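You operate a simulated robot arm through the tools that you are given. There is no shell and no other tool.

You are at the controls of a simulated two-armed robot. One attempt, no reset.

Task
Clear the mark press: board off, plate out, counter to zero.
Fine: draw the carriage out, the printed board goes on the ribs; free the plate latch, the plate goes on the step. Set down upright: mark plate.
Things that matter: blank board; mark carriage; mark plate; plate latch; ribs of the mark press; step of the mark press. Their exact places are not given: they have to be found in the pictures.

The check looks at the end state, three seconds after you hand in, the way a careful person would. Anything else that was tipped, shoved, dropped, spilled or broken makes it a failure.

Robot
Two 7-joint arms with two-finger grippers on one trunk, on a base that moves. Base frame: it is fixed to the floor where the robot stands at the start and does not move with it; the origin is under the middle of the robot, x ahead of it, y to its left, z up. Lengths are in mm, angles in degrees, forces in N, time in s.
The left shoulder is at the start at [45, 162, 1105], the right one opposite. With the tool pointing down near the work surface each hand reaches from about 280 to 740 mm from the robot's upright axis, wherever it stands, measured 20 degrees to its own side. Places, roughly: blank board [3000, -3000, 500]; mark carriage [2500, -3000, 700]; mark plate [3000, -3250, 750]; plate latch [2600, -2900, 900]; ribs of the mark press [2900, -2900, 700]; step of the mark press [2900, -3100, 800]. Payload 2.45 kg a hand.
The TCP of each hand is the grasp point between the finger pads, 26 mm short of the fingertips. In the tool frame z runs along the fingers and y along their closing line. The gripper opens to 96 mm; its body begins 69 mm behind the TCP.
Orientation is that of the tool frame in the base frame, as a unit quaternion [w, x, y, z]. With the fingers straight down and closing along the base's y, the tool's x points along the base's -x, its y along +y and its z along -z.

Tools
- The arms move only by the tool apply_moves. It takes "left_deltas", "right_deltas" or both (then of equal length, played together; a hand with none holds still); each is a list of rows, each a list of 7 numbers: the turn, a rotation vector about the tool's x, y, z in units of 180 degrees (1.0 is 180 degrees), then the shift along the tool's x, y, z in units of 400 mm (1.0 is 400 mm), then the finger opening in mm, from 0 to 96. In form: [[wx, wy, wz, dx, dy, dz, grip], ...]. A call has 1 to 20 rows; each row is the pose to reach, as a shift and turn from the pose commanded when the call began, along the tool's axes at that moment. A call with a number of a shift or a turn outside -1 to 1 is refused whole. Rows are played at 5 a second. More than 50 mm and 8.6 degrees between two rows, or a gripper value outside its range, and nothing of the call is played. Where a pose cannot be reached the arm comes as near as it can. A force on the tool above 50 N (or 10 N above the force at the start of the call, whichever is more), or a blocked arm, ends the call early, and 0.2 s more pass. The fingers move at their own pace (about 119.9 mm/s each) and stop on an object; they squeeze with about 33 N. The grip force told is the motor's: it shows also when the fingers shut on nothing. Time passes only in rows, and 0.2 s behind the last, so rows that repeat a pose let the fingers close. It gives the time, the measured TCP pose, the force on the tool (base axes), the opening and the grip force at its end, in the units of the frame above (readings bear some noise), with the torque about the TCP (base axes, N m) and any sound that the robot's microphone picked up, and new pictures: "show" is both (left out), scene, wrist or none (wrist: the cameras of the hands that moved).
- Cameras (640 x 400 px; columns grow to the right, rows downward): "scene" is now at [123.5, -22.3, 1596.1]; the picture's right is [-0.14, -0.99, 0.00], its down [-0.70, 0.10, -0.71] and it looks along [0.70, -0.10, -0.71] (base axes); focal length 264 px, centre (320, 200). "left" rides on the left gripper at [82, -3, -98] in its tool frame; the picture's right is [0.04, 1.00, 0.00], its down [-0.73, 0.03, -0.68] and it looks along [-0.68, 0.03, 0.73] (tool axes); focal length 256 px, centre (320, 200). "right" rides on the right gripper at [82, 3, -98] in its tool frame; the picture's right is [-0.04, 1.00, 0.00], its down [-0.73, -0.03, -0.68] and it looks along [-0.68, -0.03, 0.73] (tool axes); focal length 256 px, centre (320, 200).
- move_column(by): moves the trunk up (or, below 0, down) by that many mm; the arms and the scene camera ride with it, the base frame stays. It gives what a move gives, with no picture.
- base_move(legs): drives the robot by 1 to 6 legs, each [ahead, left, turn to the left] in mm, mm and degrees, along the robot's own axes; the way and the turn of a leg run together, so that a leg with both is an arc; at most 1500 mm and 180 degrees a leg. The arms and the cameras ride along, it lands a little off, and it stops where it bumps. It gives what a move gives, and a new picture of the scene camera.
- head_to(pan, tilt): turns the head with the scene camera to pan (to the left, within 120 degrees either way) and tilt (down, from -29 to 69), counted from straight ahead of the robot (the tilt from the chest, where the trunk bows). It gives what a move gives, and a new picture of the scene camera.
- probe_pixels(camera, pixels): for up to 12 pixels [column, row] of the newest picture of that camera ("zoom" is the newest enlarged one), the place [x, y, z] in the base frame of the surface seen there, good to about 2 mm, but the place of the scene camera against the robot may be out by one fixed shift of up to 18 mm in any direction. The clock stands still meanwhile.
- close_up(camera, box): a new picture of the part [left, top, right, bottom] of that camera's present view, enlarged. The clock stands still meanwhile.
- hand_in(): hands the job in; it is judged then, once.

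Open the grippers and draw the arms clear of the work before you hand the job in, unless the task says otherwise.

The tools are called after "Request:" as name(argument=value, ...) on one line, values as JSON. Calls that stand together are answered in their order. apply_moves: Moves the arms, as the interface text tells. Its arguments: {"type":"object","properties":{"left_deltas":{"type":"array","items":{"type":"array","items":{"type":"number"}}},"right_deltas":{"type":"array","items":{"type":"array","items":{"type":"number"}}},"show":{"type":"string","enum":["both","scene","wrist","none"]}},"required":[]} The other tools are called the same way: move_column (by) moves the trunk up or down; base_move (legs) drives the base; head_to (pan, tilt) turns the head that bears the scene camera; probe_pixels (camera, pixels) gives the place of the surface under pixels of a picture; close_up (camera, box) takes an enlarged picture of a part of a camera's view; hand_in () hands the job in.

At the start:

```text
t: 0.0
left_ee_pos: [449.8, 210.1, 1004.8]
left_tcp_rot: [0.0, 0.0, 1.0, 0.0]
left_force: [0.0, 0.6, -0.2]
left_torque: [0.03, -0.01, 0.01]
left_grip_width: 96.0
left_grip_force: 0.1
right_ee_pos: [339.5, -178.2, 1014.4]
right_tcp_rot: [-0.001, 0.0, 1.0, 0.0]
right_force: [-0.1, 0.0, 0.2]
right_torque: [-0.03, 0.01, 0.01]
right_grip_width: 95.9
right_grip_force: 0.1
trunk travel left (down, up): [-275.0, 292.0]
robot x, y, heading: [2.5, -3.4, 0.0]
head pan, tilt (commanded): [-7.9, 44.9]
```

scene: 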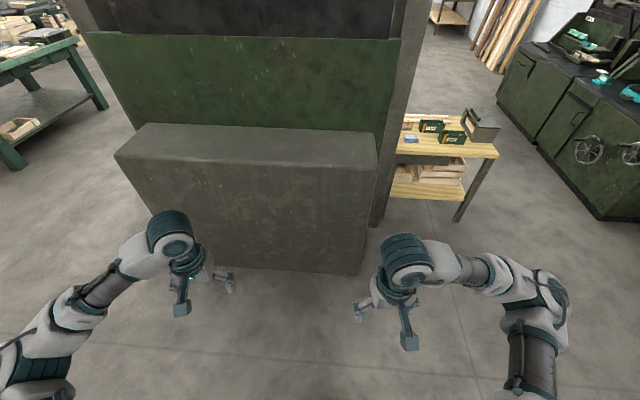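
right: 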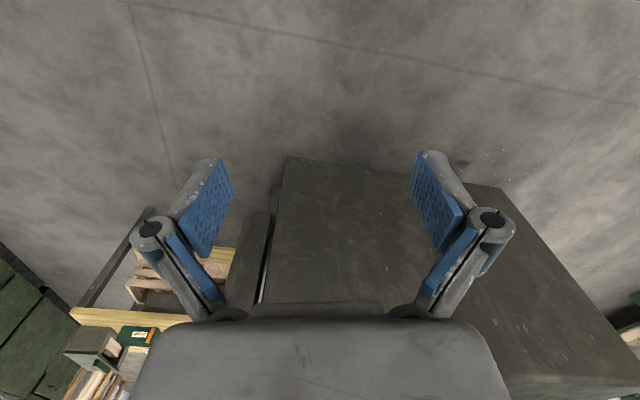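
left: 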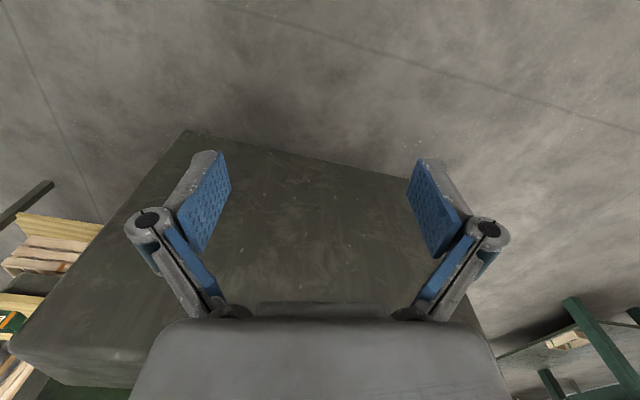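

The scene picture shows a big cabinet directly ahead of me, with the work area to the front right. I turn the head right and raise it to look toward [2700, -3000].

Request:
head_to(pan=-50, tilt=20)

```text
t: 1.1
left_ee_pos: [445.7, 210.2, 1005.8]
left_tcp_rot: [0.0, 0.0, 1.0, -0.001]
left_force: [0.6, 0.8, 0.7]
left_torque: [-0.01, 0.03, -0.02]
left_grip_width: 96.0
left_grip_force: 0.0
right_ee_pos: [337.0, -177.0, 1016.1]
right_tcp_rot: [0.002, 0.0, 1.0, 0.0]
right_force: [0.2, -0.2, -0.1]
right_torque: [-0.01, 0.01, 0.03]
right_grip_width: 96.3
right_grip_force: 0.1
trunk travel left (down, up): [-275.0, 292.0]
robot x, y, heading: [1.9, -2.0, 0.2]
head pan, tilt (commanded): [-50.0, 20.0]
```

scene: 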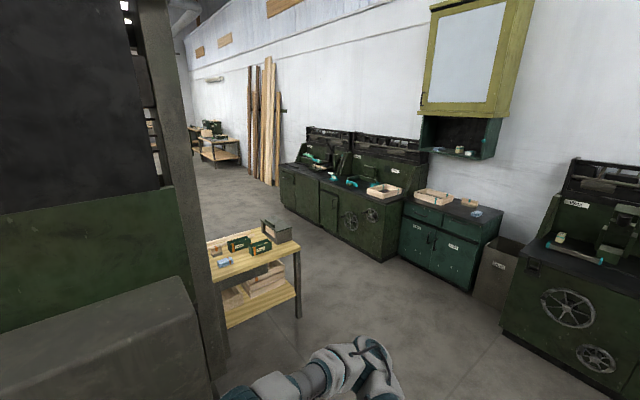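

Machines stand along a wall at the right: around (370,185), (450,220), (600,240). I probe places and enlarge the view.

Request:
probe_pixels(camera="scene", pixels=[[370, 190], [335, 185], [435, 197], [475, 213], [560, 240], [600, 225], [250, 245], [310, 160], [365, 215], [300, 190], [390, 260], [350, 330]])

Request:
close_up(camera="scene", box=[270, 110, 430, 270])

Request:
close_up(camera="scene", box=[400, 150, 640, 300])

```text
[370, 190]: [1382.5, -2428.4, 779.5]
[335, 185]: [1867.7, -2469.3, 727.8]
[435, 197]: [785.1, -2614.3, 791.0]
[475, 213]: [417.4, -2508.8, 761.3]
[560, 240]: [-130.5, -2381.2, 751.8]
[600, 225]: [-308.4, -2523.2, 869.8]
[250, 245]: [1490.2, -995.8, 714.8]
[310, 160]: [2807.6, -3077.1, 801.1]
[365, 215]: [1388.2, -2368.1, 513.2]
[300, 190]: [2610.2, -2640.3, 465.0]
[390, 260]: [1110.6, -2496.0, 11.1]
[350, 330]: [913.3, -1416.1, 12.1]
```

```text
2.50 times, centred on (350, 190) of scene
```

zoom: 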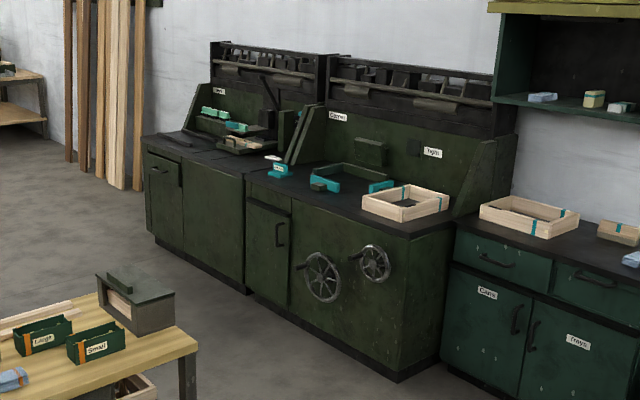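

```text
2.67 times, centred on (520, 225) of scene
```

zoom: 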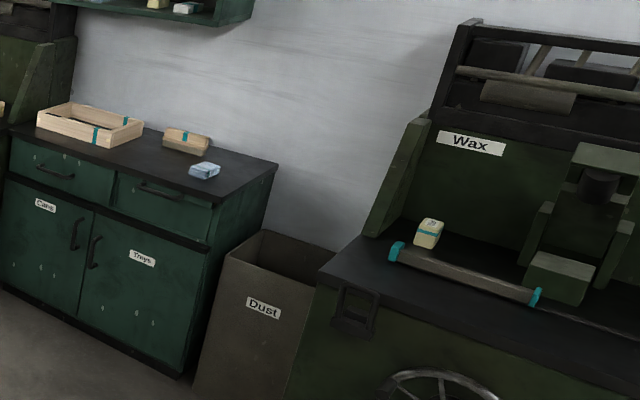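

The far machine at about [2800, -3050] should be the mark press. Before driving, I probe the table's corners and legs and the fronts of the machines to plan a clear way.

Request:
probe_pixels(camera="scene", pixels=[[298, 318], [300, 246], [228, 325], [222, 355], [205, 385], [340, 255], [285, 205], [402, 205], [240, 390], [500, 330], [275, 235], [450, 290]])

```text
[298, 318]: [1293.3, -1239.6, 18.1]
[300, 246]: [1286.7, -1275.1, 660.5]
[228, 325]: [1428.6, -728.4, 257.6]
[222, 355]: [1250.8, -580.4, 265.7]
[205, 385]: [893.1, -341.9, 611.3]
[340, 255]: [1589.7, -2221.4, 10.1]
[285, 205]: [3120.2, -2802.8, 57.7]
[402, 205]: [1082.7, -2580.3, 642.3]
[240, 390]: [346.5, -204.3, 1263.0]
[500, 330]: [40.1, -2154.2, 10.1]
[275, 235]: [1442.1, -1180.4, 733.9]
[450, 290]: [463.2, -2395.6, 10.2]
```

The way is clear: the table's edge is at y≈-1275 and the machine fronts at y≈-2370 or beyond. I drive right 1820, then ahead 1500 and look.

Request:
base_move(legs=[[0, -1000, 0], [0, -820, 0]])

Request:
head_to(pan=-10, tilt=25)

```text
t: 10.2
left_ee_pos: [478.0, -1568.9, 1008.8]
left_tcp_rot: [0.001, 0.004, 1.0, -0.001]
left_force: [3.0, 0.8, 0.9]
left_torque: [0.06, 0.32, 0.01]
left_grip_width: 96.1
left_grip_force: 0.1
right_ee_pos: [364.9, -1954.2, 1018.3]
right_tcp_rot: [0.001, 0.003, 1.0, -0.003]
right_force: [-1.5, -0.7, -0.3]
right_torque: [0.04, -0.23, 0.0]
right_grip_width: 96.4
right_grip_force: 0.1
trunk travel left (down, up): [-275.0, 292.0]
robot x, y, heading: [26.1, -1774.7, -0.4]
head pan, tilt (commanded): [-50.0, 20.0]
```

scene: 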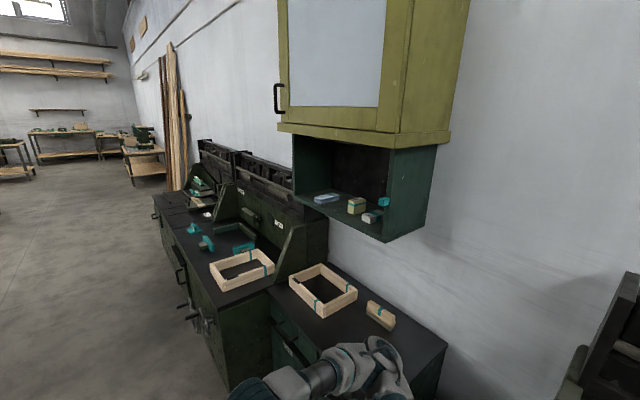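

```text
t: 11.3
left_ee_pos: [477.0, -1587.5, 1010.6]
left_tcp_rot: [0.003, 0.007, 1.0, 0.01]
left_force: [-0.1, -1.3, -0.4]
left_torque: [0.03, 0.02, -0.01]
left_grip_width: 96.0
left_grip_force: 0.0
right_ee_pos: [360.3, -1973.5, 1012.4]
right_tcp_rot: [0.002, 0.006, 1.0, 0.007]
right_force: [0.8, -0.2, 0.2]
right_torque: [0.01, 0.02, 0.0]
right_grip_width: 95.9
right_grip_force: 0.0
trunk travel left (down, up): [-275.0, 292.0]
robot x, y, heading: [28.1, -1777.0, -1.0]
head pan, tilt (commanded): [-10.0, 25.0]
```

scene: 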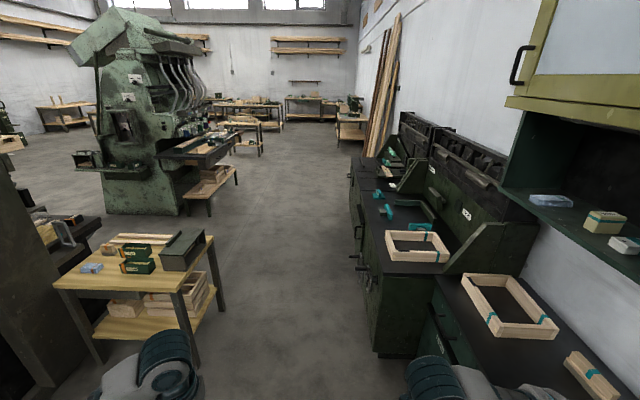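

The corridor between the table (195,355) and the machines (370,340) is free. I drive ahead 1500 and 1100, then look.

Request:
base_move(legs=[[1500, 0, 1], [1000, 30, 0]])

Request:
head_to(pan=-80, tilt=35)

```text
t: 23.4
left_ee_pos: [2945.5, -1515.4, 1010.6]
left_tcp_rot: [0.003, -0.02, 1.0, 0.011]
left_force: [-0.6, -0.7, -0.9]
left_torque: [0.0, 0.01, 0.03]
left_grip_width: 96.3
left_grip_force: 0.1
right_ee_pos: [2849.9, -1906.2, 1012.3]
right_tcp_rot: [0.004, -0.02, 1.0, 0.008]
right_force: [0.0, -0.1, -0.4]
right_torque: [0.02, 0.04, -0.02]
right_grip_width: 96.0
right_grip_force: 0.1
trunk travel left (down, up): [-275.0, 292.0]
robot x, y, heading: [2507.2, -1726.1, 2.2]
head pan, tilt (commanded): [-10.0, 25.0]
```

scene: 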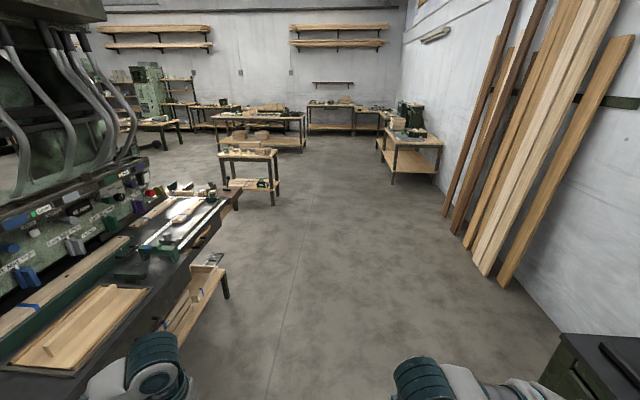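

```text
t: 24.9
left_ee_pos: [2942.0, -1515.3, 1011.6]
left_tcp_rot: [0.005, -0.019, 1.0, 0.009]
left_force: [0.1, 1.3, 0.4]
left_torque: [-0.06, 0.0, -0.02]
left_grip_width: 96.2
left_grip_force: 0.1
right_ee_pos: [2846.4, -1906.2, 1013.1]
right_tcp_rot: [0.004, -0.02, 1.0, 0.008]
right_force: [0.5, 0.0, -0.1]
right_torque: [-0.01, -0.02, -0.02]
right_grip_width: 96.1
right_grip_force: 0.1
trunk travel left (down, up): [-275.0, 292.0]
robot x, y, heading: [2512.0, -1725.2, 2.3]
head pan, tilt (commanded): [-80.0, 35.0]
```

scene: 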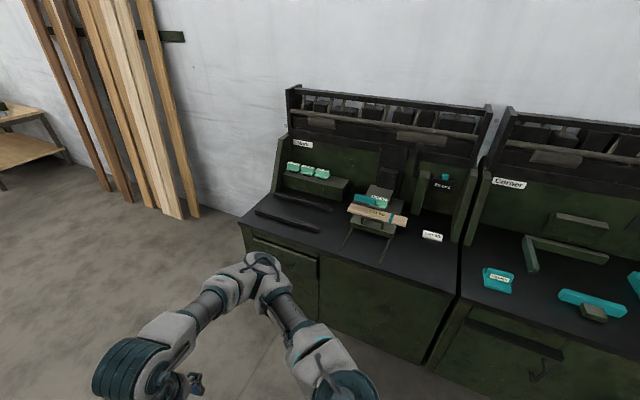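

The mark press is at (360,195). I enlarge it and probe its parts.

Request:
close_up(camera="scene", box=[240, 120, 480, 270])

Request:
probe_pixels(camera="scene", pixels=[[380, 210], [370, 225], [370, 198], [308, 170], [290, 222], [300, 205], [432, 235], [442, 182], [445, 176], [350, 240], [385, 185], [310, 185]])

```text
2.67 times, centred on (360, 195) of scene
```

zoom: 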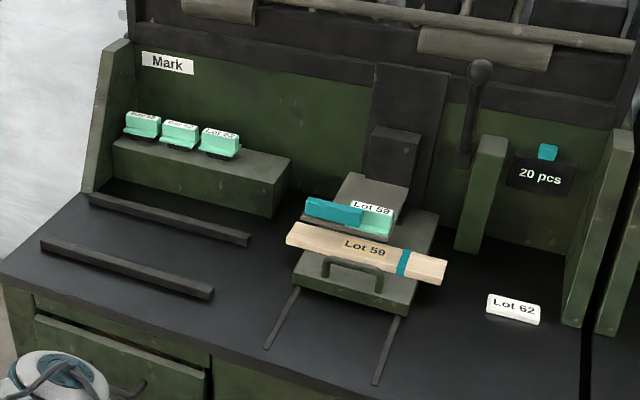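

```text
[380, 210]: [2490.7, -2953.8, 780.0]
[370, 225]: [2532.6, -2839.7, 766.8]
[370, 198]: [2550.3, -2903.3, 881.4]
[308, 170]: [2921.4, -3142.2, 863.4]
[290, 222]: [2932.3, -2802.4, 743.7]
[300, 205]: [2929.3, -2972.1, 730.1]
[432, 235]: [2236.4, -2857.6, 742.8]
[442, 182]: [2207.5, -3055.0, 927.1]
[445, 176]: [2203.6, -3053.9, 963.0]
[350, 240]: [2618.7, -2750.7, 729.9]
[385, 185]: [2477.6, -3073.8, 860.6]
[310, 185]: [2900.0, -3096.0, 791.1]
```

I can read the press: carriage with handle at zoom (350,280), board "Lot 59" on it, the teal latch over the mint plate at zoom (335,212), step with three plates at zoom (200,165), two dark ribs at zoom (130,260), counter "20 pcs" with a teal knob at zoom (547,152). I turn to face it and draw nearer.

Request:
base_move(legs=[[0, 0, -92], [450, 0, 0]])

Request:
head_to(pan=0, tilt=45)

```text
t: 31.5
left_ee_pos: [2688.7, -2615.3, 1011.9]
left_tcp_rot: [0.011, 0.712, 0.702, 0.003]
left_force: [0.2, 0.6, 0.2]
left_torque: [0.0, 0.01, 0.03]
left_grip_width: 95.9
left_grip_force: 0.0
right_ee_pos: [2303.2, -2500.3, 1014.4]
right_tcp_rot: [0.008, 0.711, 0.703, 0.002]
right_force: [-0.6, -0.9, -0.1]
right_torque: [0.02, 0.0, -0.05]
right_grip_width: 95.9
right_grip_force: 0.0
trunk travel left (down, up): [-275.0, 292.0]
robot x, y, heading: [2500.7, -2172.4, -90.7]
head pan, tilt (commanded): [-80.0, 35.0]
```

scene: 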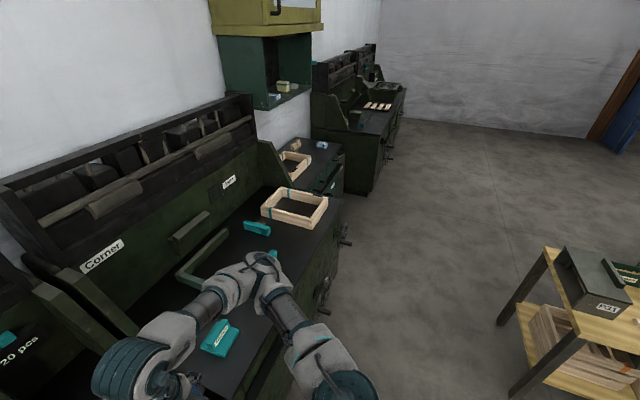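

```text
t: 33.0
left_ee_pos: [2689.2, -2614.6, 1013.5]
left_tcp_rot: [0.012, 0.712, 0.702, 0.002]
left_force: [-0.8, 1.1, -0.5]
left_torque: [-0.03, 0.05, 0.0]
left_grip_width: 96.0
left_grip_force: 0.0
right_ee_pos: [2303.5, -2498.8, 1013.7]
right_tcp_rot: [0.01, 0.711, 0.703, 0.001]
right_force: [0.0, 0.7, -0.5]
right_torque: [-0.02, -0.04, 0.03]
right_grip_width: 96.0
right_grip_force: 0.1
trunk travel left (down, up): [-275.0, 292.0]
robot x, y, heading: [2503.6, -2171.1, -90.7]
head pan, tilt (commanded): [0.0, 45.0]
```

scene: 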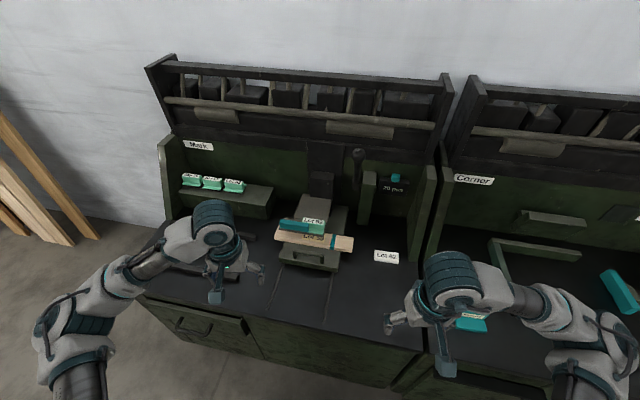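

I'm facing the press now. I enlarge the carriage area and the counter/step.

Request:
close_up(camera="scene", box=[250, 130, 410, 290])

Request:
close_up(camera="scene", box=[150, 130, 310, 230])

Request:
close_up(camera="scene", box=[330, 130, 450, 205])

```text
2.50 times, centred on (330, 210) of scene
```

zoom: 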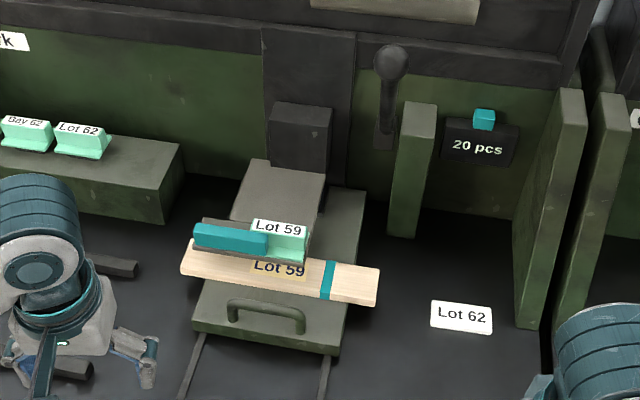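

```text
4.00 times, centred on (230, 180) of scene
```

zoom: 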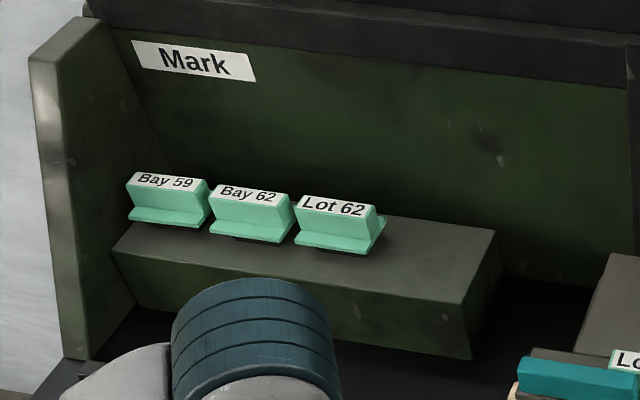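

```text
5.33 times, centred on (390, 168) of scene
```

zoom: 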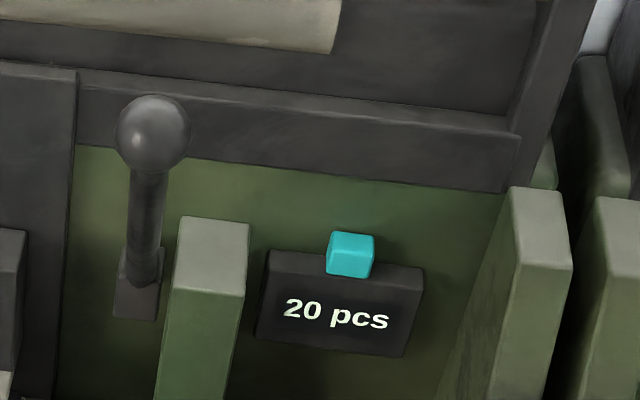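

I enlarge the plate/latch area further and probe it.

Request:
close_up(camera="scene", box=[285, 190, 365, 240])

Request:
probe_pixels(camera="zoom", pixels=[[100, 250], [300, 270], [400, 300], [320, 230], [120, 300], [250, 215], [500, 350], [60, 310], [560, 400], [300, 330], [150, 330], [330, 300]])

```text
8.00 times, centred on (325, 215) of scene
```

zoom: 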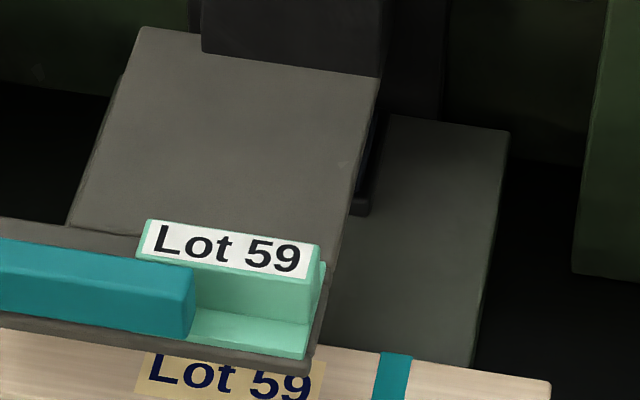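

```text
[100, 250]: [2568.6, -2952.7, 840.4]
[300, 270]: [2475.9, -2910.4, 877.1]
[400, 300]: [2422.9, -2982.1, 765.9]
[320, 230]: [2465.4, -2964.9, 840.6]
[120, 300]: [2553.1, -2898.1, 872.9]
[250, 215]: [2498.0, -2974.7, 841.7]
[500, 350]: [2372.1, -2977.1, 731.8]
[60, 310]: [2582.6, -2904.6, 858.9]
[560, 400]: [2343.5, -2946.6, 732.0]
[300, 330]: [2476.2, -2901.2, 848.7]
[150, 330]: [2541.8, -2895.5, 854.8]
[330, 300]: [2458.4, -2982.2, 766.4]
```

The plate sits in a tray at z≈850 with the teal latch bar across its left half; the carriage runs along y on the deck at z≈730. I drive ahead 180 mm and re-look from closer.

Request:
base_move(legs=[[180, 0, 0]])

Request:
head_to(pan=0, tilt=50)

```text
t: 34.6
left_ee_pos: [2700.6, -2757.6, 1019.0]
left_tcp_rot: [0.016, 0.713, 0.701, 0.004]
left_force: [-2.8, -3.0, 1.1]
left_torque: [0.24, -0.19, 0.0]
left_grip_width: 96.0
left_grip_force: 0.0
right_ee_pos: [2315.3, -2640.7, 1017.5]
right_tcp_rot: [0.012, 0.711, 0.703, 0.002]
right_force: [-1.9, 3.1, -0.7]
right_torque: [-0.28, -0.15, 0.0]
right_grip_width: 95.9
right_grip_force: 0.0
trunk travel left (down, up): [-275.0, 292.0]
robot x, y, heading: [2522.0, -2321.0, -90.8]
head pan, tilt (commanded): [0.0, 45.0]
```

scene: 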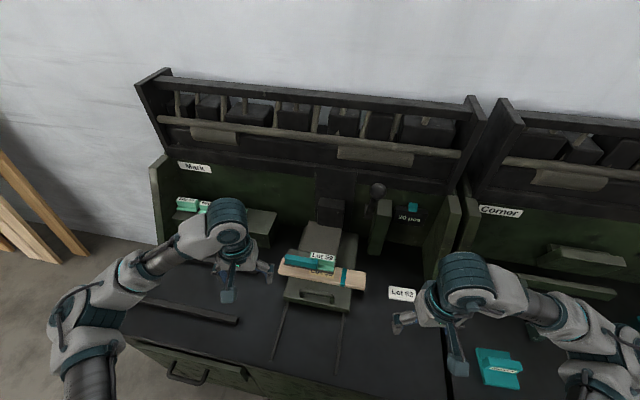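

```text
t: 35.2
left_ee_pos: [2691.0, -2758.9, 1019.5]
left_tcp_rot: [0.015, 0.713, 0.701, 0.004]
left_force: [-0.4, -1.1, -0.6]
left_torque: [0.0, 0.01, 0.02]
left_grip_width: 96.1
left_grip_force: 0.0
right_ee_pos: [2307.2, -2640.9, 1015.6]
right_tcp_rot: [0.015, 0.713, 0.701, 0.005]
right_force: [0.4, -0.3, -0.3]
right_torque: [0.0, 0.0, 0.0]
right_grip_width: 96.0
right_grip_force: 0.0
trunk travel left (down, up): [-275.0, 292.0]
robot x, y, heading: [2524.2, -2313.4, -91.0]
head pan, tilt (commanded): [0.0, 50.0]
```

scene: 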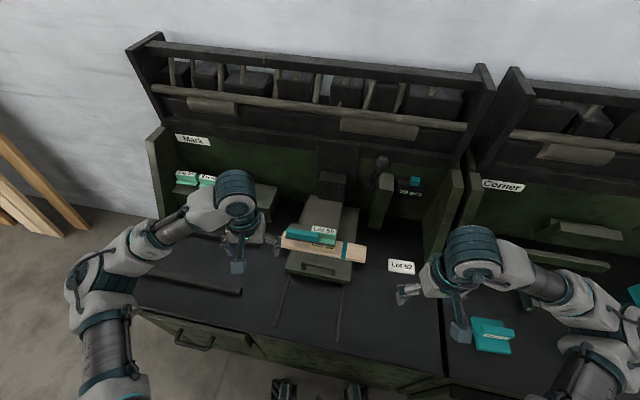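

I enlarge the carriage and plate area again from the nearer stand.

Request:
close_up(camera="scene", box=[260, 190, 400, 290])

Request:
probe_pixels(camera="zoom", pixels=[[130, 170], [130, 192], [180, 205], [280, 200], [300, 180], [350, 230], [310, 245], [105, 245], [475, 285], [265, 345], [200, 330], [330, 365]])

```text
4.00 times, centred on (330, 240) of scene
```

zoom: 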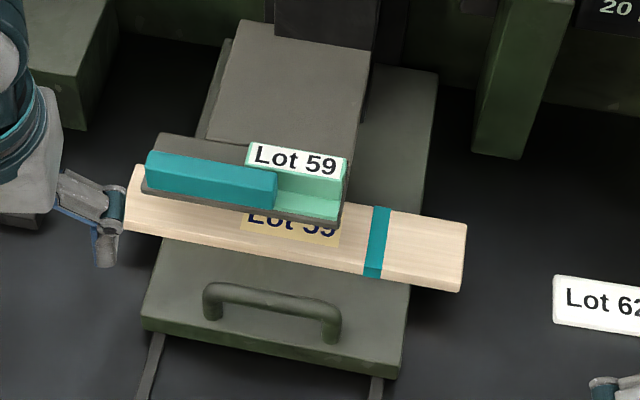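

```text
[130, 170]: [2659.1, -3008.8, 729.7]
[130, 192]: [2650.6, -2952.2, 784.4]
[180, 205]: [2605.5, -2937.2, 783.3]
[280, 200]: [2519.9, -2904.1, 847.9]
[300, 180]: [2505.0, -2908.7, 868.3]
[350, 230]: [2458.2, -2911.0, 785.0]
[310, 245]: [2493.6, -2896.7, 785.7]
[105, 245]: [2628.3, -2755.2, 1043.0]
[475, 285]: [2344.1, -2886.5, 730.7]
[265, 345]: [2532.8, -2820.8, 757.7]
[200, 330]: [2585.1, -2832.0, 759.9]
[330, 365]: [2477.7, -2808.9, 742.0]
```

The handle bar runs along x around zoom (270,300). I look through the wrist cameras for precise places (the scene camera may be shifted).

Request:
close_up(camera="right", box=[0, 0, 640, 400])

Request:
close_up(camera="left", box=[0, 0, 640, 400])

```text
1.00 times, centred on (320, 200) of right (not enlarged: the box is as wide or as high as the picture)
```

zoom: 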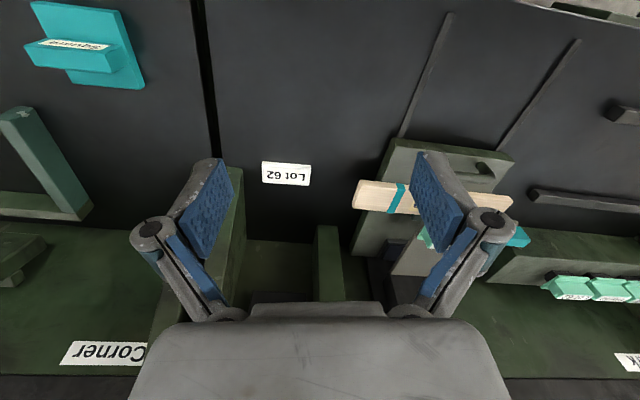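

```text
1.00 times, centred on (320, 200) of left (not enlarged: the box is as wide or as high as the picture)
```

zoom: 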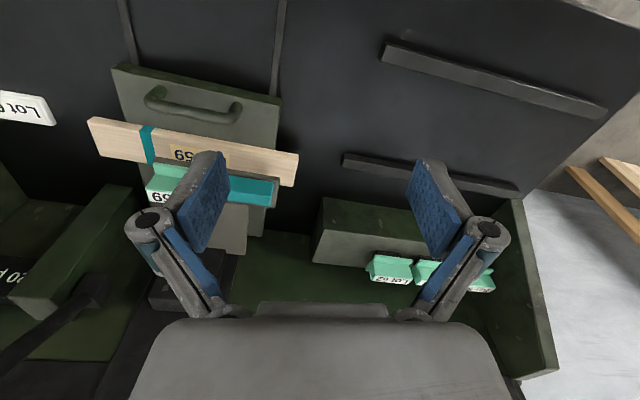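

The left wrist camera sees it all: handle (195,107), board (190,150), latch (255,192), plate (165,180), ribs (490,80)/(430,175), step (380,240). I probe these.

Request:
probe_pixels(camera="left", pixels=[[153, 100], [190, 110], [232, 115], [95, 125], [292, 165], [190, 155], [165, 183], [260, 195], [390, 52], [600, 108], [350, 162], [510, 190]])

Request:
probe_pixels(camera="left", pixels=[[335, 225], [400, 225], [345, 250], [390, 275], [375, 265], [200, 90], [120, 70], [275, 100], [205, 245], [230, 200], [160, 200], [20, 108]])

Request:
close_up(camera="left", box=[80, 50, 320, 250])

```text
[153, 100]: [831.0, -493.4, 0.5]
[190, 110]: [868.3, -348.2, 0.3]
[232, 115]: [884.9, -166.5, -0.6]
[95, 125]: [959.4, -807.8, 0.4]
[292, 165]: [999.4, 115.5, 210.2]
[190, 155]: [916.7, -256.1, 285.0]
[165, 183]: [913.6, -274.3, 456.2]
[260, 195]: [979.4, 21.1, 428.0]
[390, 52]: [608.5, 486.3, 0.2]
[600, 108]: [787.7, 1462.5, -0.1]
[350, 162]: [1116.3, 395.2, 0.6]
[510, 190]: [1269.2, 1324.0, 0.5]
```

```text
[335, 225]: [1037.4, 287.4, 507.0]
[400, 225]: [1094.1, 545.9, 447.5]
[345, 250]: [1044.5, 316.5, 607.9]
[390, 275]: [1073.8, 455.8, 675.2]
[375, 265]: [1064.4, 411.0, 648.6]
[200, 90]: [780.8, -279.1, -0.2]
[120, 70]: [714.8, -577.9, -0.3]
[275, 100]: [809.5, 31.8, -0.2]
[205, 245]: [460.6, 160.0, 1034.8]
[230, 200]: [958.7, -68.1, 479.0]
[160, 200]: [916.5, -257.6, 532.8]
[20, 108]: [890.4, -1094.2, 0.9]
```

```text
2.00 times, centred on (200, 150) of left
```

zoom: 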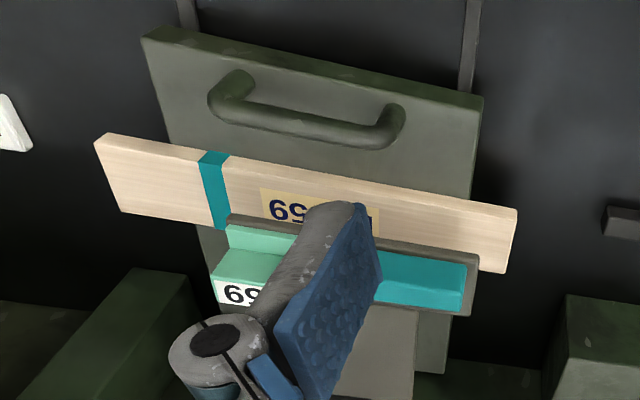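

The "left" probes were from the old start picture; I probe the newest zoom instead.

Request:
probe_pixels(camera="zoom", pixels=[[228, 88], [232, 105], [300, 120], [390, 115], [385, 130], [100, 140], [510, 215], [320, 190], [250, 270], [420, 285], [460, 290], [440, 255]])

Request:
probe_pixels(camera="zoom", pixels=[[150, 35], [480, 100], [300, 70], [325, 155], [240, 290], [260, 245], [240, 230], [375, 350], [430, 345], [465, 310], [420, 250], [110, 200]])

```text
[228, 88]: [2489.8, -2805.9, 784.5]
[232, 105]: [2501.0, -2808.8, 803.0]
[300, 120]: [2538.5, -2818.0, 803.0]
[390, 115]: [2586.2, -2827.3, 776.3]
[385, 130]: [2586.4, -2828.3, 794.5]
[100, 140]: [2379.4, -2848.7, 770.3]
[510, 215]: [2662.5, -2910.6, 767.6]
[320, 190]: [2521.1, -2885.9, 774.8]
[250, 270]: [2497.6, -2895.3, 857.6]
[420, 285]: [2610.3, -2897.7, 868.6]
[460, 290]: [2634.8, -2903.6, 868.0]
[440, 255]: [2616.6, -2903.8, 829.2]
```

```text
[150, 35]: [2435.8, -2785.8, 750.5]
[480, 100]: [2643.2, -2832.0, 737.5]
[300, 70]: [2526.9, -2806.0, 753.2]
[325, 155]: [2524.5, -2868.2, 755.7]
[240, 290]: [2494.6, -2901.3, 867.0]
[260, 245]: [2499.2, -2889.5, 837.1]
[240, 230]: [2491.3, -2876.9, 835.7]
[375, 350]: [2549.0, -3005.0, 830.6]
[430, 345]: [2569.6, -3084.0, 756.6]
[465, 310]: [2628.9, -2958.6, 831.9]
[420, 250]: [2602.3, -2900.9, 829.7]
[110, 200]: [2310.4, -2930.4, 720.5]
```

The wrist view shows the press is rotated about -12.4° in base (board edge from [2379,-2849] to [2662,-2911]). I turn the robot -11.4° to be square to it and shift left a little.

Request:
base_move(legs=[[0, 0, -11.4], [0, 130, 0]])

Request:
close_up(camera="left", box=[0, 0, 640, 400])

Request:
close_up(camera="right", box=[0, 0, 640, 400])

```text
t: 37.3
left_ee_pos: [2707.0, -2807.0, 1020.3]
left_tcp_rot: [0.028, 0.78, 0.625, 0.011]
left_force: [-1.3, 0.2, 0.1]
left_torque: [-0.03, -0.08, 0.01]
left_grip_width: 95.6
left_grip_force: 0.1
right_ee_pos: [2351.8, -2614.2, 1008.3]
right_tcp_rot: [0.024, 0.78, 0.625, 0.009]
right_force: [-1.4, 0.3, -0.2]
right_torque: [-0.02, -0.11, -0.01]
right_grip_width: 96.1
right_grip_force: 0.1
trunk travel left (down, up): [-275.0, 292.0]
robot x, y, heading: [2649.0, -2345.9, -102.5]
head pan, tilt (commanded): [0.0, 50.0]
```

scene: 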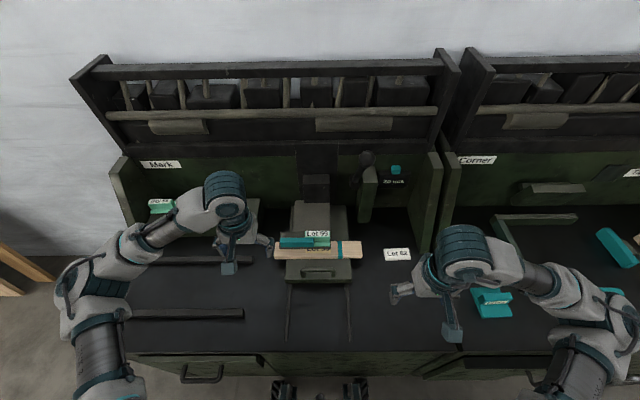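

```text
1.00 times, centred on (320, 200) of left (not enlarged: the box is as wide or as high as the picture)
```

zoom: 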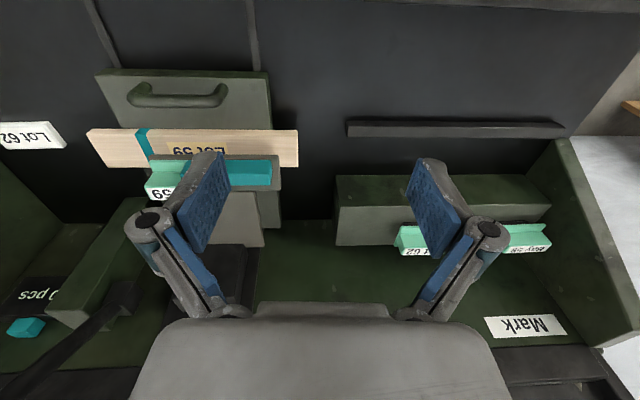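

```text
1.00 times, centred on (320, 200) of right (not enlarged: the box is as wide or as high as the picture)
```

zoom: 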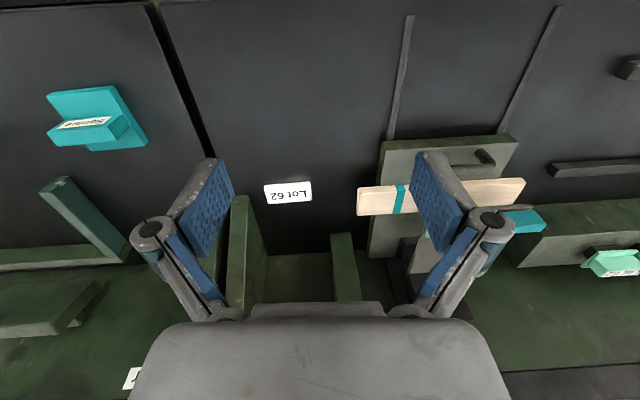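

Now square to the press. I enlarge the left wrist view around the carriage for accurate probing.

Request:
close_up(camera="left", box=[80, 50, 310, 250])

Request:
probe_pixels(camera="zoom", pixels=[[140, 110], [150, 130], [260, 145], [380, 125], [260, 133], [100, 190], [600, 230], [400, 225], [45, 70], [520, 70], [380, 400], [530, 325]])

```text
2.00 times, centred on (195, 150) of left
```

zoom: 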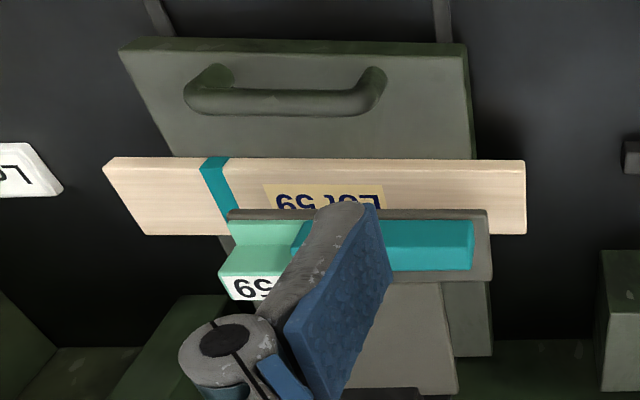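

```text
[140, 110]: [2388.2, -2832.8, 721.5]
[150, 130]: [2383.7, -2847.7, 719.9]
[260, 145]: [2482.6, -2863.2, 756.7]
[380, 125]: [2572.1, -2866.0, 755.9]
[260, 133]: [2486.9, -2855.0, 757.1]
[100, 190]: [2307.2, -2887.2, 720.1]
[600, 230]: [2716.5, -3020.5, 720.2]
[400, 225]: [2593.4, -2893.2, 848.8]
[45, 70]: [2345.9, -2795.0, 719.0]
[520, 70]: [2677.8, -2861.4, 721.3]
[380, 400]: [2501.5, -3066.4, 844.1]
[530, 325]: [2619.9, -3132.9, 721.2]
```

I probe the handle, board, latch, plate and tray features at their proper pixels.

Request:
probe_pixels(camera="zoom", pixels=[[210, 72], [375, 72], [200, 100], [285, 103], [365, 100], [285, 92], [112, 170], [520, 175], [310, 172], [310, 195], [515, 225], [150, 225]])

Request:
probe_pixels(camera="zoom", pixels=[[420, 230], [465, 230], [465, 262], [400, 262], [250, 235], [250, 270], [245, 290], [285, 235], [480, 225], [480, 270], [420, 215], [425, 300]])

Request:
close_up(camera="left", box=[140, 140, 290, 220])

```text
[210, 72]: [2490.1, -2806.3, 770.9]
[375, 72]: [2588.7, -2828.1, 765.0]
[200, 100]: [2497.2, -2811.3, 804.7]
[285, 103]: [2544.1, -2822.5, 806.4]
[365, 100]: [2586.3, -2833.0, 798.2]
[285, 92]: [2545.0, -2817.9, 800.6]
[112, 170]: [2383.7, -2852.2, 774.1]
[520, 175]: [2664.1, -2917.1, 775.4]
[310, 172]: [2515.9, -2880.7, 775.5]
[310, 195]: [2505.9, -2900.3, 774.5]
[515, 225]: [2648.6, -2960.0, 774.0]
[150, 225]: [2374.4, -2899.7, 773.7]
```

```text
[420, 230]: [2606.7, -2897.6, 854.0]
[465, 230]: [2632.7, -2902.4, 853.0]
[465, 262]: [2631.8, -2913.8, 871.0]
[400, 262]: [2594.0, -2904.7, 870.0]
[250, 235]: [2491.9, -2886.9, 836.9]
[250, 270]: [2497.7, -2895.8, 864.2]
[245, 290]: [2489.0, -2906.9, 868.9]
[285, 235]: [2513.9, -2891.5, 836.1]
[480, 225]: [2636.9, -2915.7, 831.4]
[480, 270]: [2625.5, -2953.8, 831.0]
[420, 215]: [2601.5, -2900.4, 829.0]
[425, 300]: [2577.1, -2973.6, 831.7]
```

```text
4.27 times, centred on (215, 180) of left
```

zoom: 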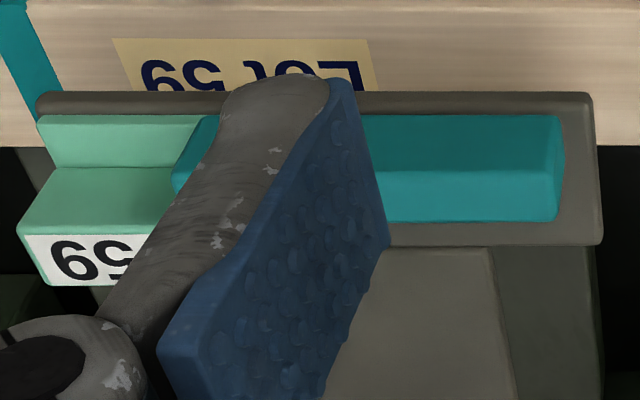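

Board top z≈774, handle bar centre about [2542,-2819,797] along the press's left-right axis. I move the left hand clear to the left, and bring the right hand above the handle turned -90° about its axis with fingers at 56 mm.

Request:
apply_moves(left_deltas=[[0, 0, 0, 0.02, 0.03, -0.01, 96], [0, 0, 0, 0.04, 0.06, -0.02, 96], [0, 0, 0, 0.06, 0.09, -0.03, 96], [0, 0, 0, 0.08, 0.12, -0.04, 96], [0, 0, 0, 0.1, 0.15, -0.05, 96], [0, 0, 0, 0.12, 0.18, -0.06, 96], [0, 0, 0, 0.14, 0.21, -0.07, 96], [0, 0, 0, 0.16, 0.24, -0.08, 96], [0, 0, 0, 0.18, 0.27, -0.09, 96], [0, 0, 0, 0.2, 0.3, -0.1, 96], [0, 0, 0, 0.2, 0.3, -0.1, 96], [0, 0, 0, 0.2, 0.3, -0.1, 96]], right_deltas=[[0, 0, -0.0417, -0.033, 0.047, 0.015, 56], [0, 0, -0.0833, -0.065, 0.094, 0.03, 56], [0, 0, -0.125, -0.098, 0.141, 0.045, 56], [0, 0, -0.1667, -0.131, 0.1875, 0.06, 56], [0, 0, -0.2083, -0.164, 0.234, 0.075, 56], [0, 0, -0.25, -0.196, 0.281, 0.09, 56], [0, 0, -0.2917, -0.229, 0.328, 0.105, 56], [0, 0, -0.3333, -0.262, 0.375, 0.12, 56], [0, 0, -0.375, -0.295, 0.422, 0.14, 56], [0, 0, -0.4167, -0.328, 0.469, 0.16, 56], [0, 0, -0.4583, -0.36, 0.516, 0.19, 56], [0, 0, -0.5, -0.393, 0.5625, 0.228, 56]])

```text
t: 39.9
left_ee_pos: [2848.0, -2750.6, 1065.7]
left_tcp_rot: [0.026, 0.779, 0.626, 0.006]
left_force: [-0.7, -0.2, 0.2]
left_torque: [0.0, -0.04, 0.01]
left_grip_width: 96.0
left_grip_force: 0.0
right_ee_pos: [2532.7, -2767.5, 953.3]
right_tcp_rot: [0.039, 0.199, 0.975, -0.088]
right_force: [0.1, 0.9, -0.9]
right_torque: [-0.02, -0.02, -0.04]
right_grip_width: 55.9
right_grip_force: 0.0
right hand out of reach, approached as far as the arm can: row 10, 11, 12
trunk travel left (down, up): [-275.0, 292.0]
robot x, y, heading: [2641.3, -2347.0, -102.4]
head pan, tilt (commanded): [0.0, 50.0]
```

scene: 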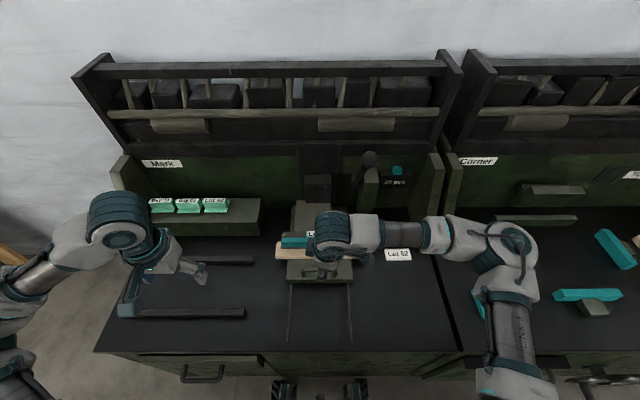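
right: 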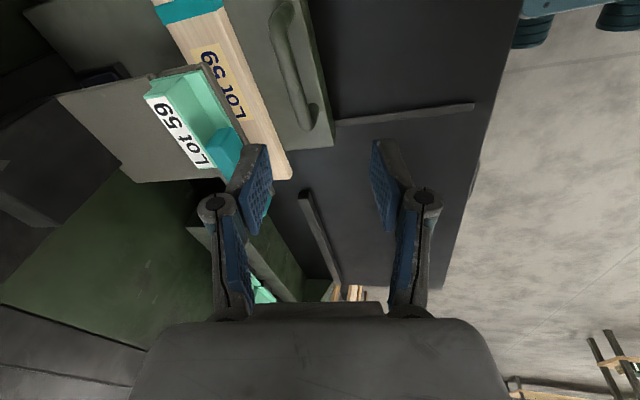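
left: 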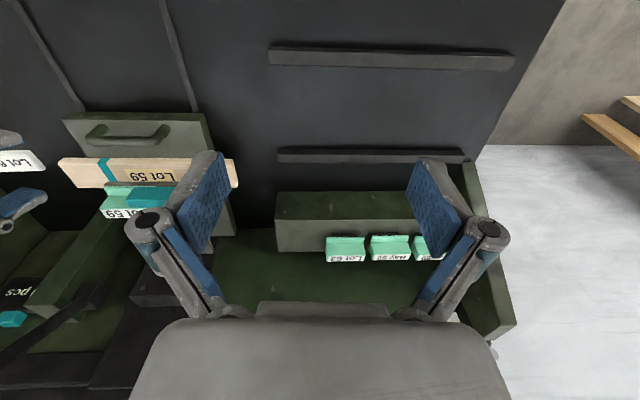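

The right wrist could not finish the -90° turn here (tilted ~11°). I turn it back and test the left hand turning +90° in free air to learn what yaw it can reach.

Request:
apply_moves(left_deltas=[[0, 0, 0.0417, 0, 0, 0, 96], [0, 0, 0.0833, 0, 0, 0, 96], [0, 0, 0.125, 0, 0, 0, 96], [0, 0, 0.1667, 0, 0, 0, 96], [0, 0, 0.2083, 0, 0, 0, 96], [0, 0, 0.25, 0, 0, 0, 96], [0, 0, 0.2917, 0, 0, 0, 96], [0, 0, 0.3333, 0, 0, 0, 96], [0, 0, 0.375, 0, 0, 0, 96], [0, 0, 0.4167, 0, 0, 0, 96], [0, 0, 0.4583, 0, 0, 0, 96], [0, 0, 0.5, 0, 0, 0, 96]], right_deltas=[[0, 0, 0.0417, 0, 0, 0, 56], [0, 0, 0.0833, 0, 0, 0, 56], [0, 0, 0.125, 0, 0, 0, 56], [0, 0, 0.1667, 0, 0, 0, 56], [0, 0, 0.2083, 0, 0, 0, 56], [0, 0, 0.25, 0, 0, 0, 56], [0, 0, 0.2917, 0, 0, 0, 56], [0, 0, 0.3333, 0, 0, 0, 56], [0, 0, 0.375, 0, 0, 0, 56], [0, 0, 0.4167, 0, 0, 0, 56], [0, 0, 0.4583, 0, 0, 0, 56], [0, 0, 0.5, 0, 0, 0, 56]])

```text
t: 42.5
left_ee_pos: [2850.9, -2753.8, 1063.9]
left_tcp_rot: [0.012, 0.994, -0.11, 0.022]
left_force: [-0.2, 1.0, -0.7]
left_torque: [-0.02, -0.03, 0.0]
left_grip_width: 96.1
left_grip_force: 0.0
right_ee_pos: [2537.9, -2770.2, 953.8]
right_tcp_rot: [0.09, 0.831, 0.548, -0.035]
right_force: [-0.2, -0.5, -0.3]
right_torque: [-0.03, -0.02, 0.0]
right_grip_width: 55.8
right_grip_force: 0.0
trunk travel left (down, up): [-275.0, 292.0]
robot x, y, heading: [2642.9, -2344.3, -102.5]
head pan, tilt (commanded): [0.0, 50.0]
```

scene: 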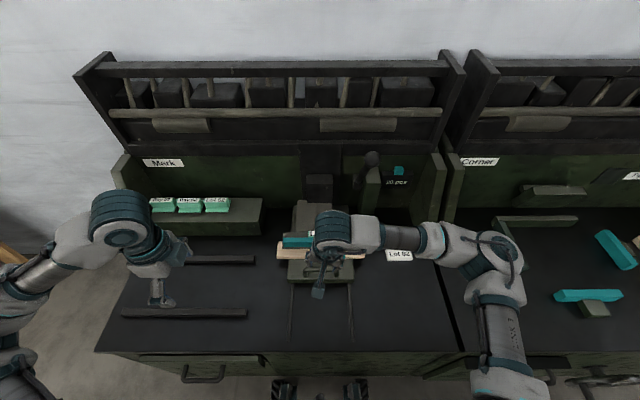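
right: 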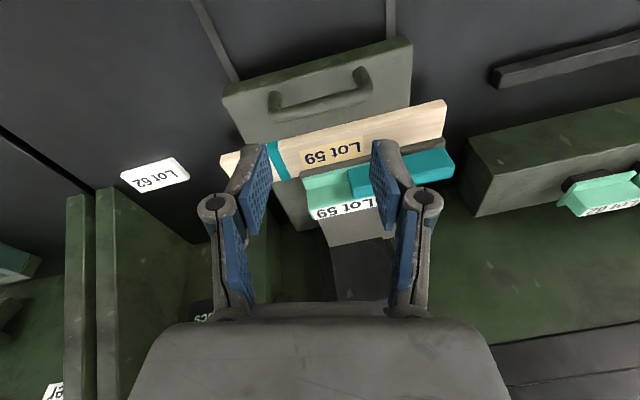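
left: 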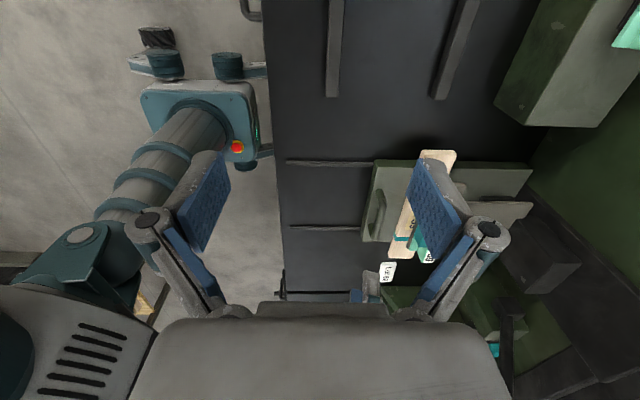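

The left hand managed the +90° turn at its outer place. I probe the ribs and step seen in the newest left picture, and the plate/latch in the newest right picture.

Request:
probe_pixels(camera="left", pixels=[[334, 8], [332, 92], [468, 8], [440, 94], [555, 15], [500, 105], [545, 120], [605, 60], [625, 30], [400, 30], [345, 164], [350, 228]])

Request:
probe_pixels(camera="right", pixels=[[318, 210], [340, 200], [340, 182], [350, 208], [410, 165], [440, 160], [420, 185], [450, 182], [225, 160], [440, 105], [315, 98], [350, 155]])

Request:
close_up(camera="right", box=[280, 120, 480, 245])

```text
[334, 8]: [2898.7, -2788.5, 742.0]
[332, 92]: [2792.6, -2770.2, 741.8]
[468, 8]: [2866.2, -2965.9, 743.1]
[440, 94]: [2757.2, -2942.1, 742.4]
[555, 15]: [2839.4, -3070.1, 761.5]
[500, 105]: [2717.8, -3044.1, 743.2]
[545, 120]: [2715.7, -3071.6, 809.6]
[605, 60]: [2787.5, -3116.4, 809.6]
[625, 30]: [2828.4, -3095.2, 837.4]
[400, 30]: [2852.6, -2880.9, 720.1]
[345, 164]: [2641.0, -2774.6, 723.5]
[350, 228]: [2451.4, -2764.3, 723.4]
```

```text
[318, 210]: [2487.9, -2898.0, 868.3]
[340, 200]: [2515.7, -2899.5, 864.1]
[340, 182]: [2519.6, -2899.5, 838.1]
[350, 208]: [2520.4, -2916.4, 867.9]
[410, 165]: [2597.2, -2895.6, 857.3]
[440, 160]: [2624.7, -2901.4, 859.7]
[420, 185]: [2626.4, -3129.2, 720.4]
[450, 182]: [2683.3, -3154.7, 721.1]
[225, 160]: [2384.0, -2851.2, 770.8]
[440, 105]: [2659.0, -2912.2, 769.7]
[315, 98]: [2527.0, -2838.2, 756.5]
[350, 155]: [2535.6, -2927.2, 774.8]
```

```text
3.20 times, centred on (380, 182) of right
```

zoom: 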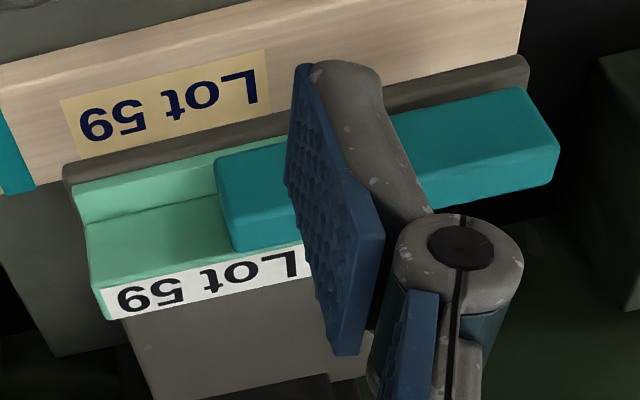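

Ribs: tops z≈742, 180 mm apart in depth; deck z≈721; step top z≈810. I shift the robot 200 mm right so that the carriage lies in the left hand's good zone, where it is already turned.

Request:
base_move(legs=[[0, -200, 0]])

Request:
close_up(camera="left", box=[0, 0, 640, 400])

```text
t: 44.1
left_ee_pos: [2649.6, -2708.8, 1064.1]
left_tcp_rot: [0.012, 0.994, -0.111, 0.021]
left_force: [-0.3, -0.4, 0.3]
left_torque: [0.03, -0.08, -0.01]
left_grip_width: 96.0
left_grip_force: 0.0
right_ee_pos: [2335.3, -2724.8, 954.5]
right_tcp_rot: [0.088, 0.832, 0.547, -0.036]
right_force: [0.0, 0.5, -0.3]
right_torque: [0.02, -0.07, 0.01]
right_grip_width: 55.6
right_grip_force: 0.1
trunk travel left (down, up): [-275.0, 292.0]
robot x, y, heading: [2443.7, -2305.1, -102.5]
head pan, tilt (commanded): [0.0, 50.0]
```

scene: 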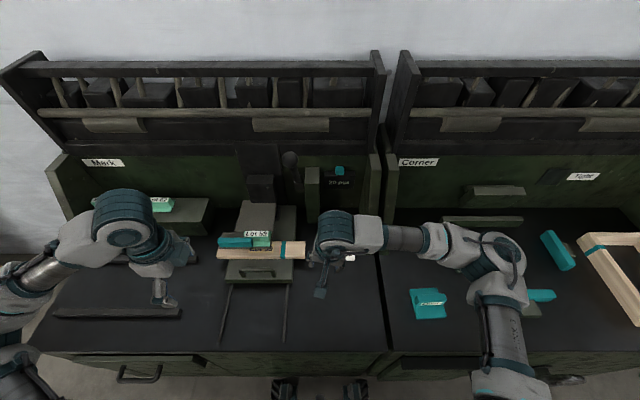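

```text
1.00 times, centred on (320, 200) of left (not enlarged: the box is as wide or as high as the picture)
```

zoom: 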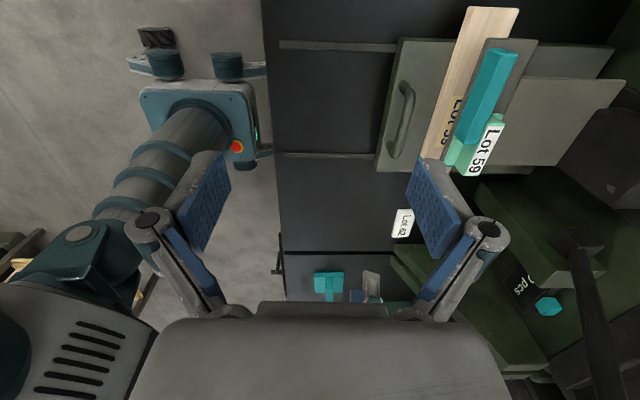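

I probe the handle bar in the new left view at (405,115) and the board/latch edges.

Request:
probe_pixels(camera="zoom", pixels=[[408, 95], [405, 115], [398, 140], [411, 118], [393, 155], [404, 85], [520, 12], [470, 12], [490, 52], [512, 55], [465, 130], [490, 150]])

Request:
close_up(camera="left", box=[370, 0, 630, 180])

```text
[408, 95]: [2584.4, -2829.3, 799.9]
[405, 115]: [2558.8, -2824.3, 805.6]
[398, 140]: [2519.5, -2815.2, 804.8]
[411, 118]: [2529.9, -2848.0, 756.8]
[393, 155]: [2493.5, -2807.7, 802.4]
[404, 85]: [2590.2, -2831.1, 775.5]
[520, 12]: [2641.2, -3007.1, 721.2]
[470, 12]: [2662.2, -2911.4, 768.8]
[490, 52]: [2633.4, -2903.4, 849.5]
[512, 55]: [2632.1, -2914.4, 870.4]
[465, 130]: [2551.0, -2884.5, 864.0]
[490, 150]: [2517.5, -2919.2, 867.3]
```

```text
2.22 times, centred on (500, 90) of left
```

zoom: 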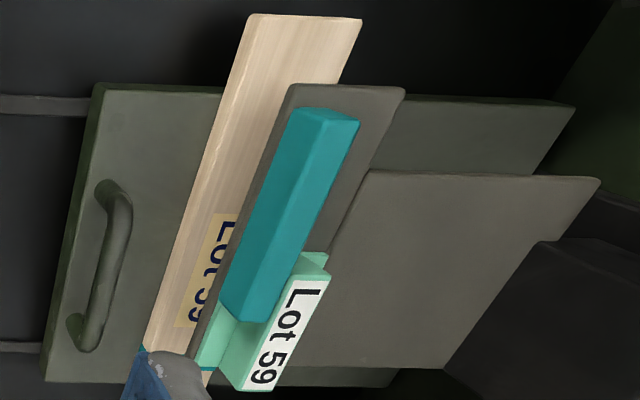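

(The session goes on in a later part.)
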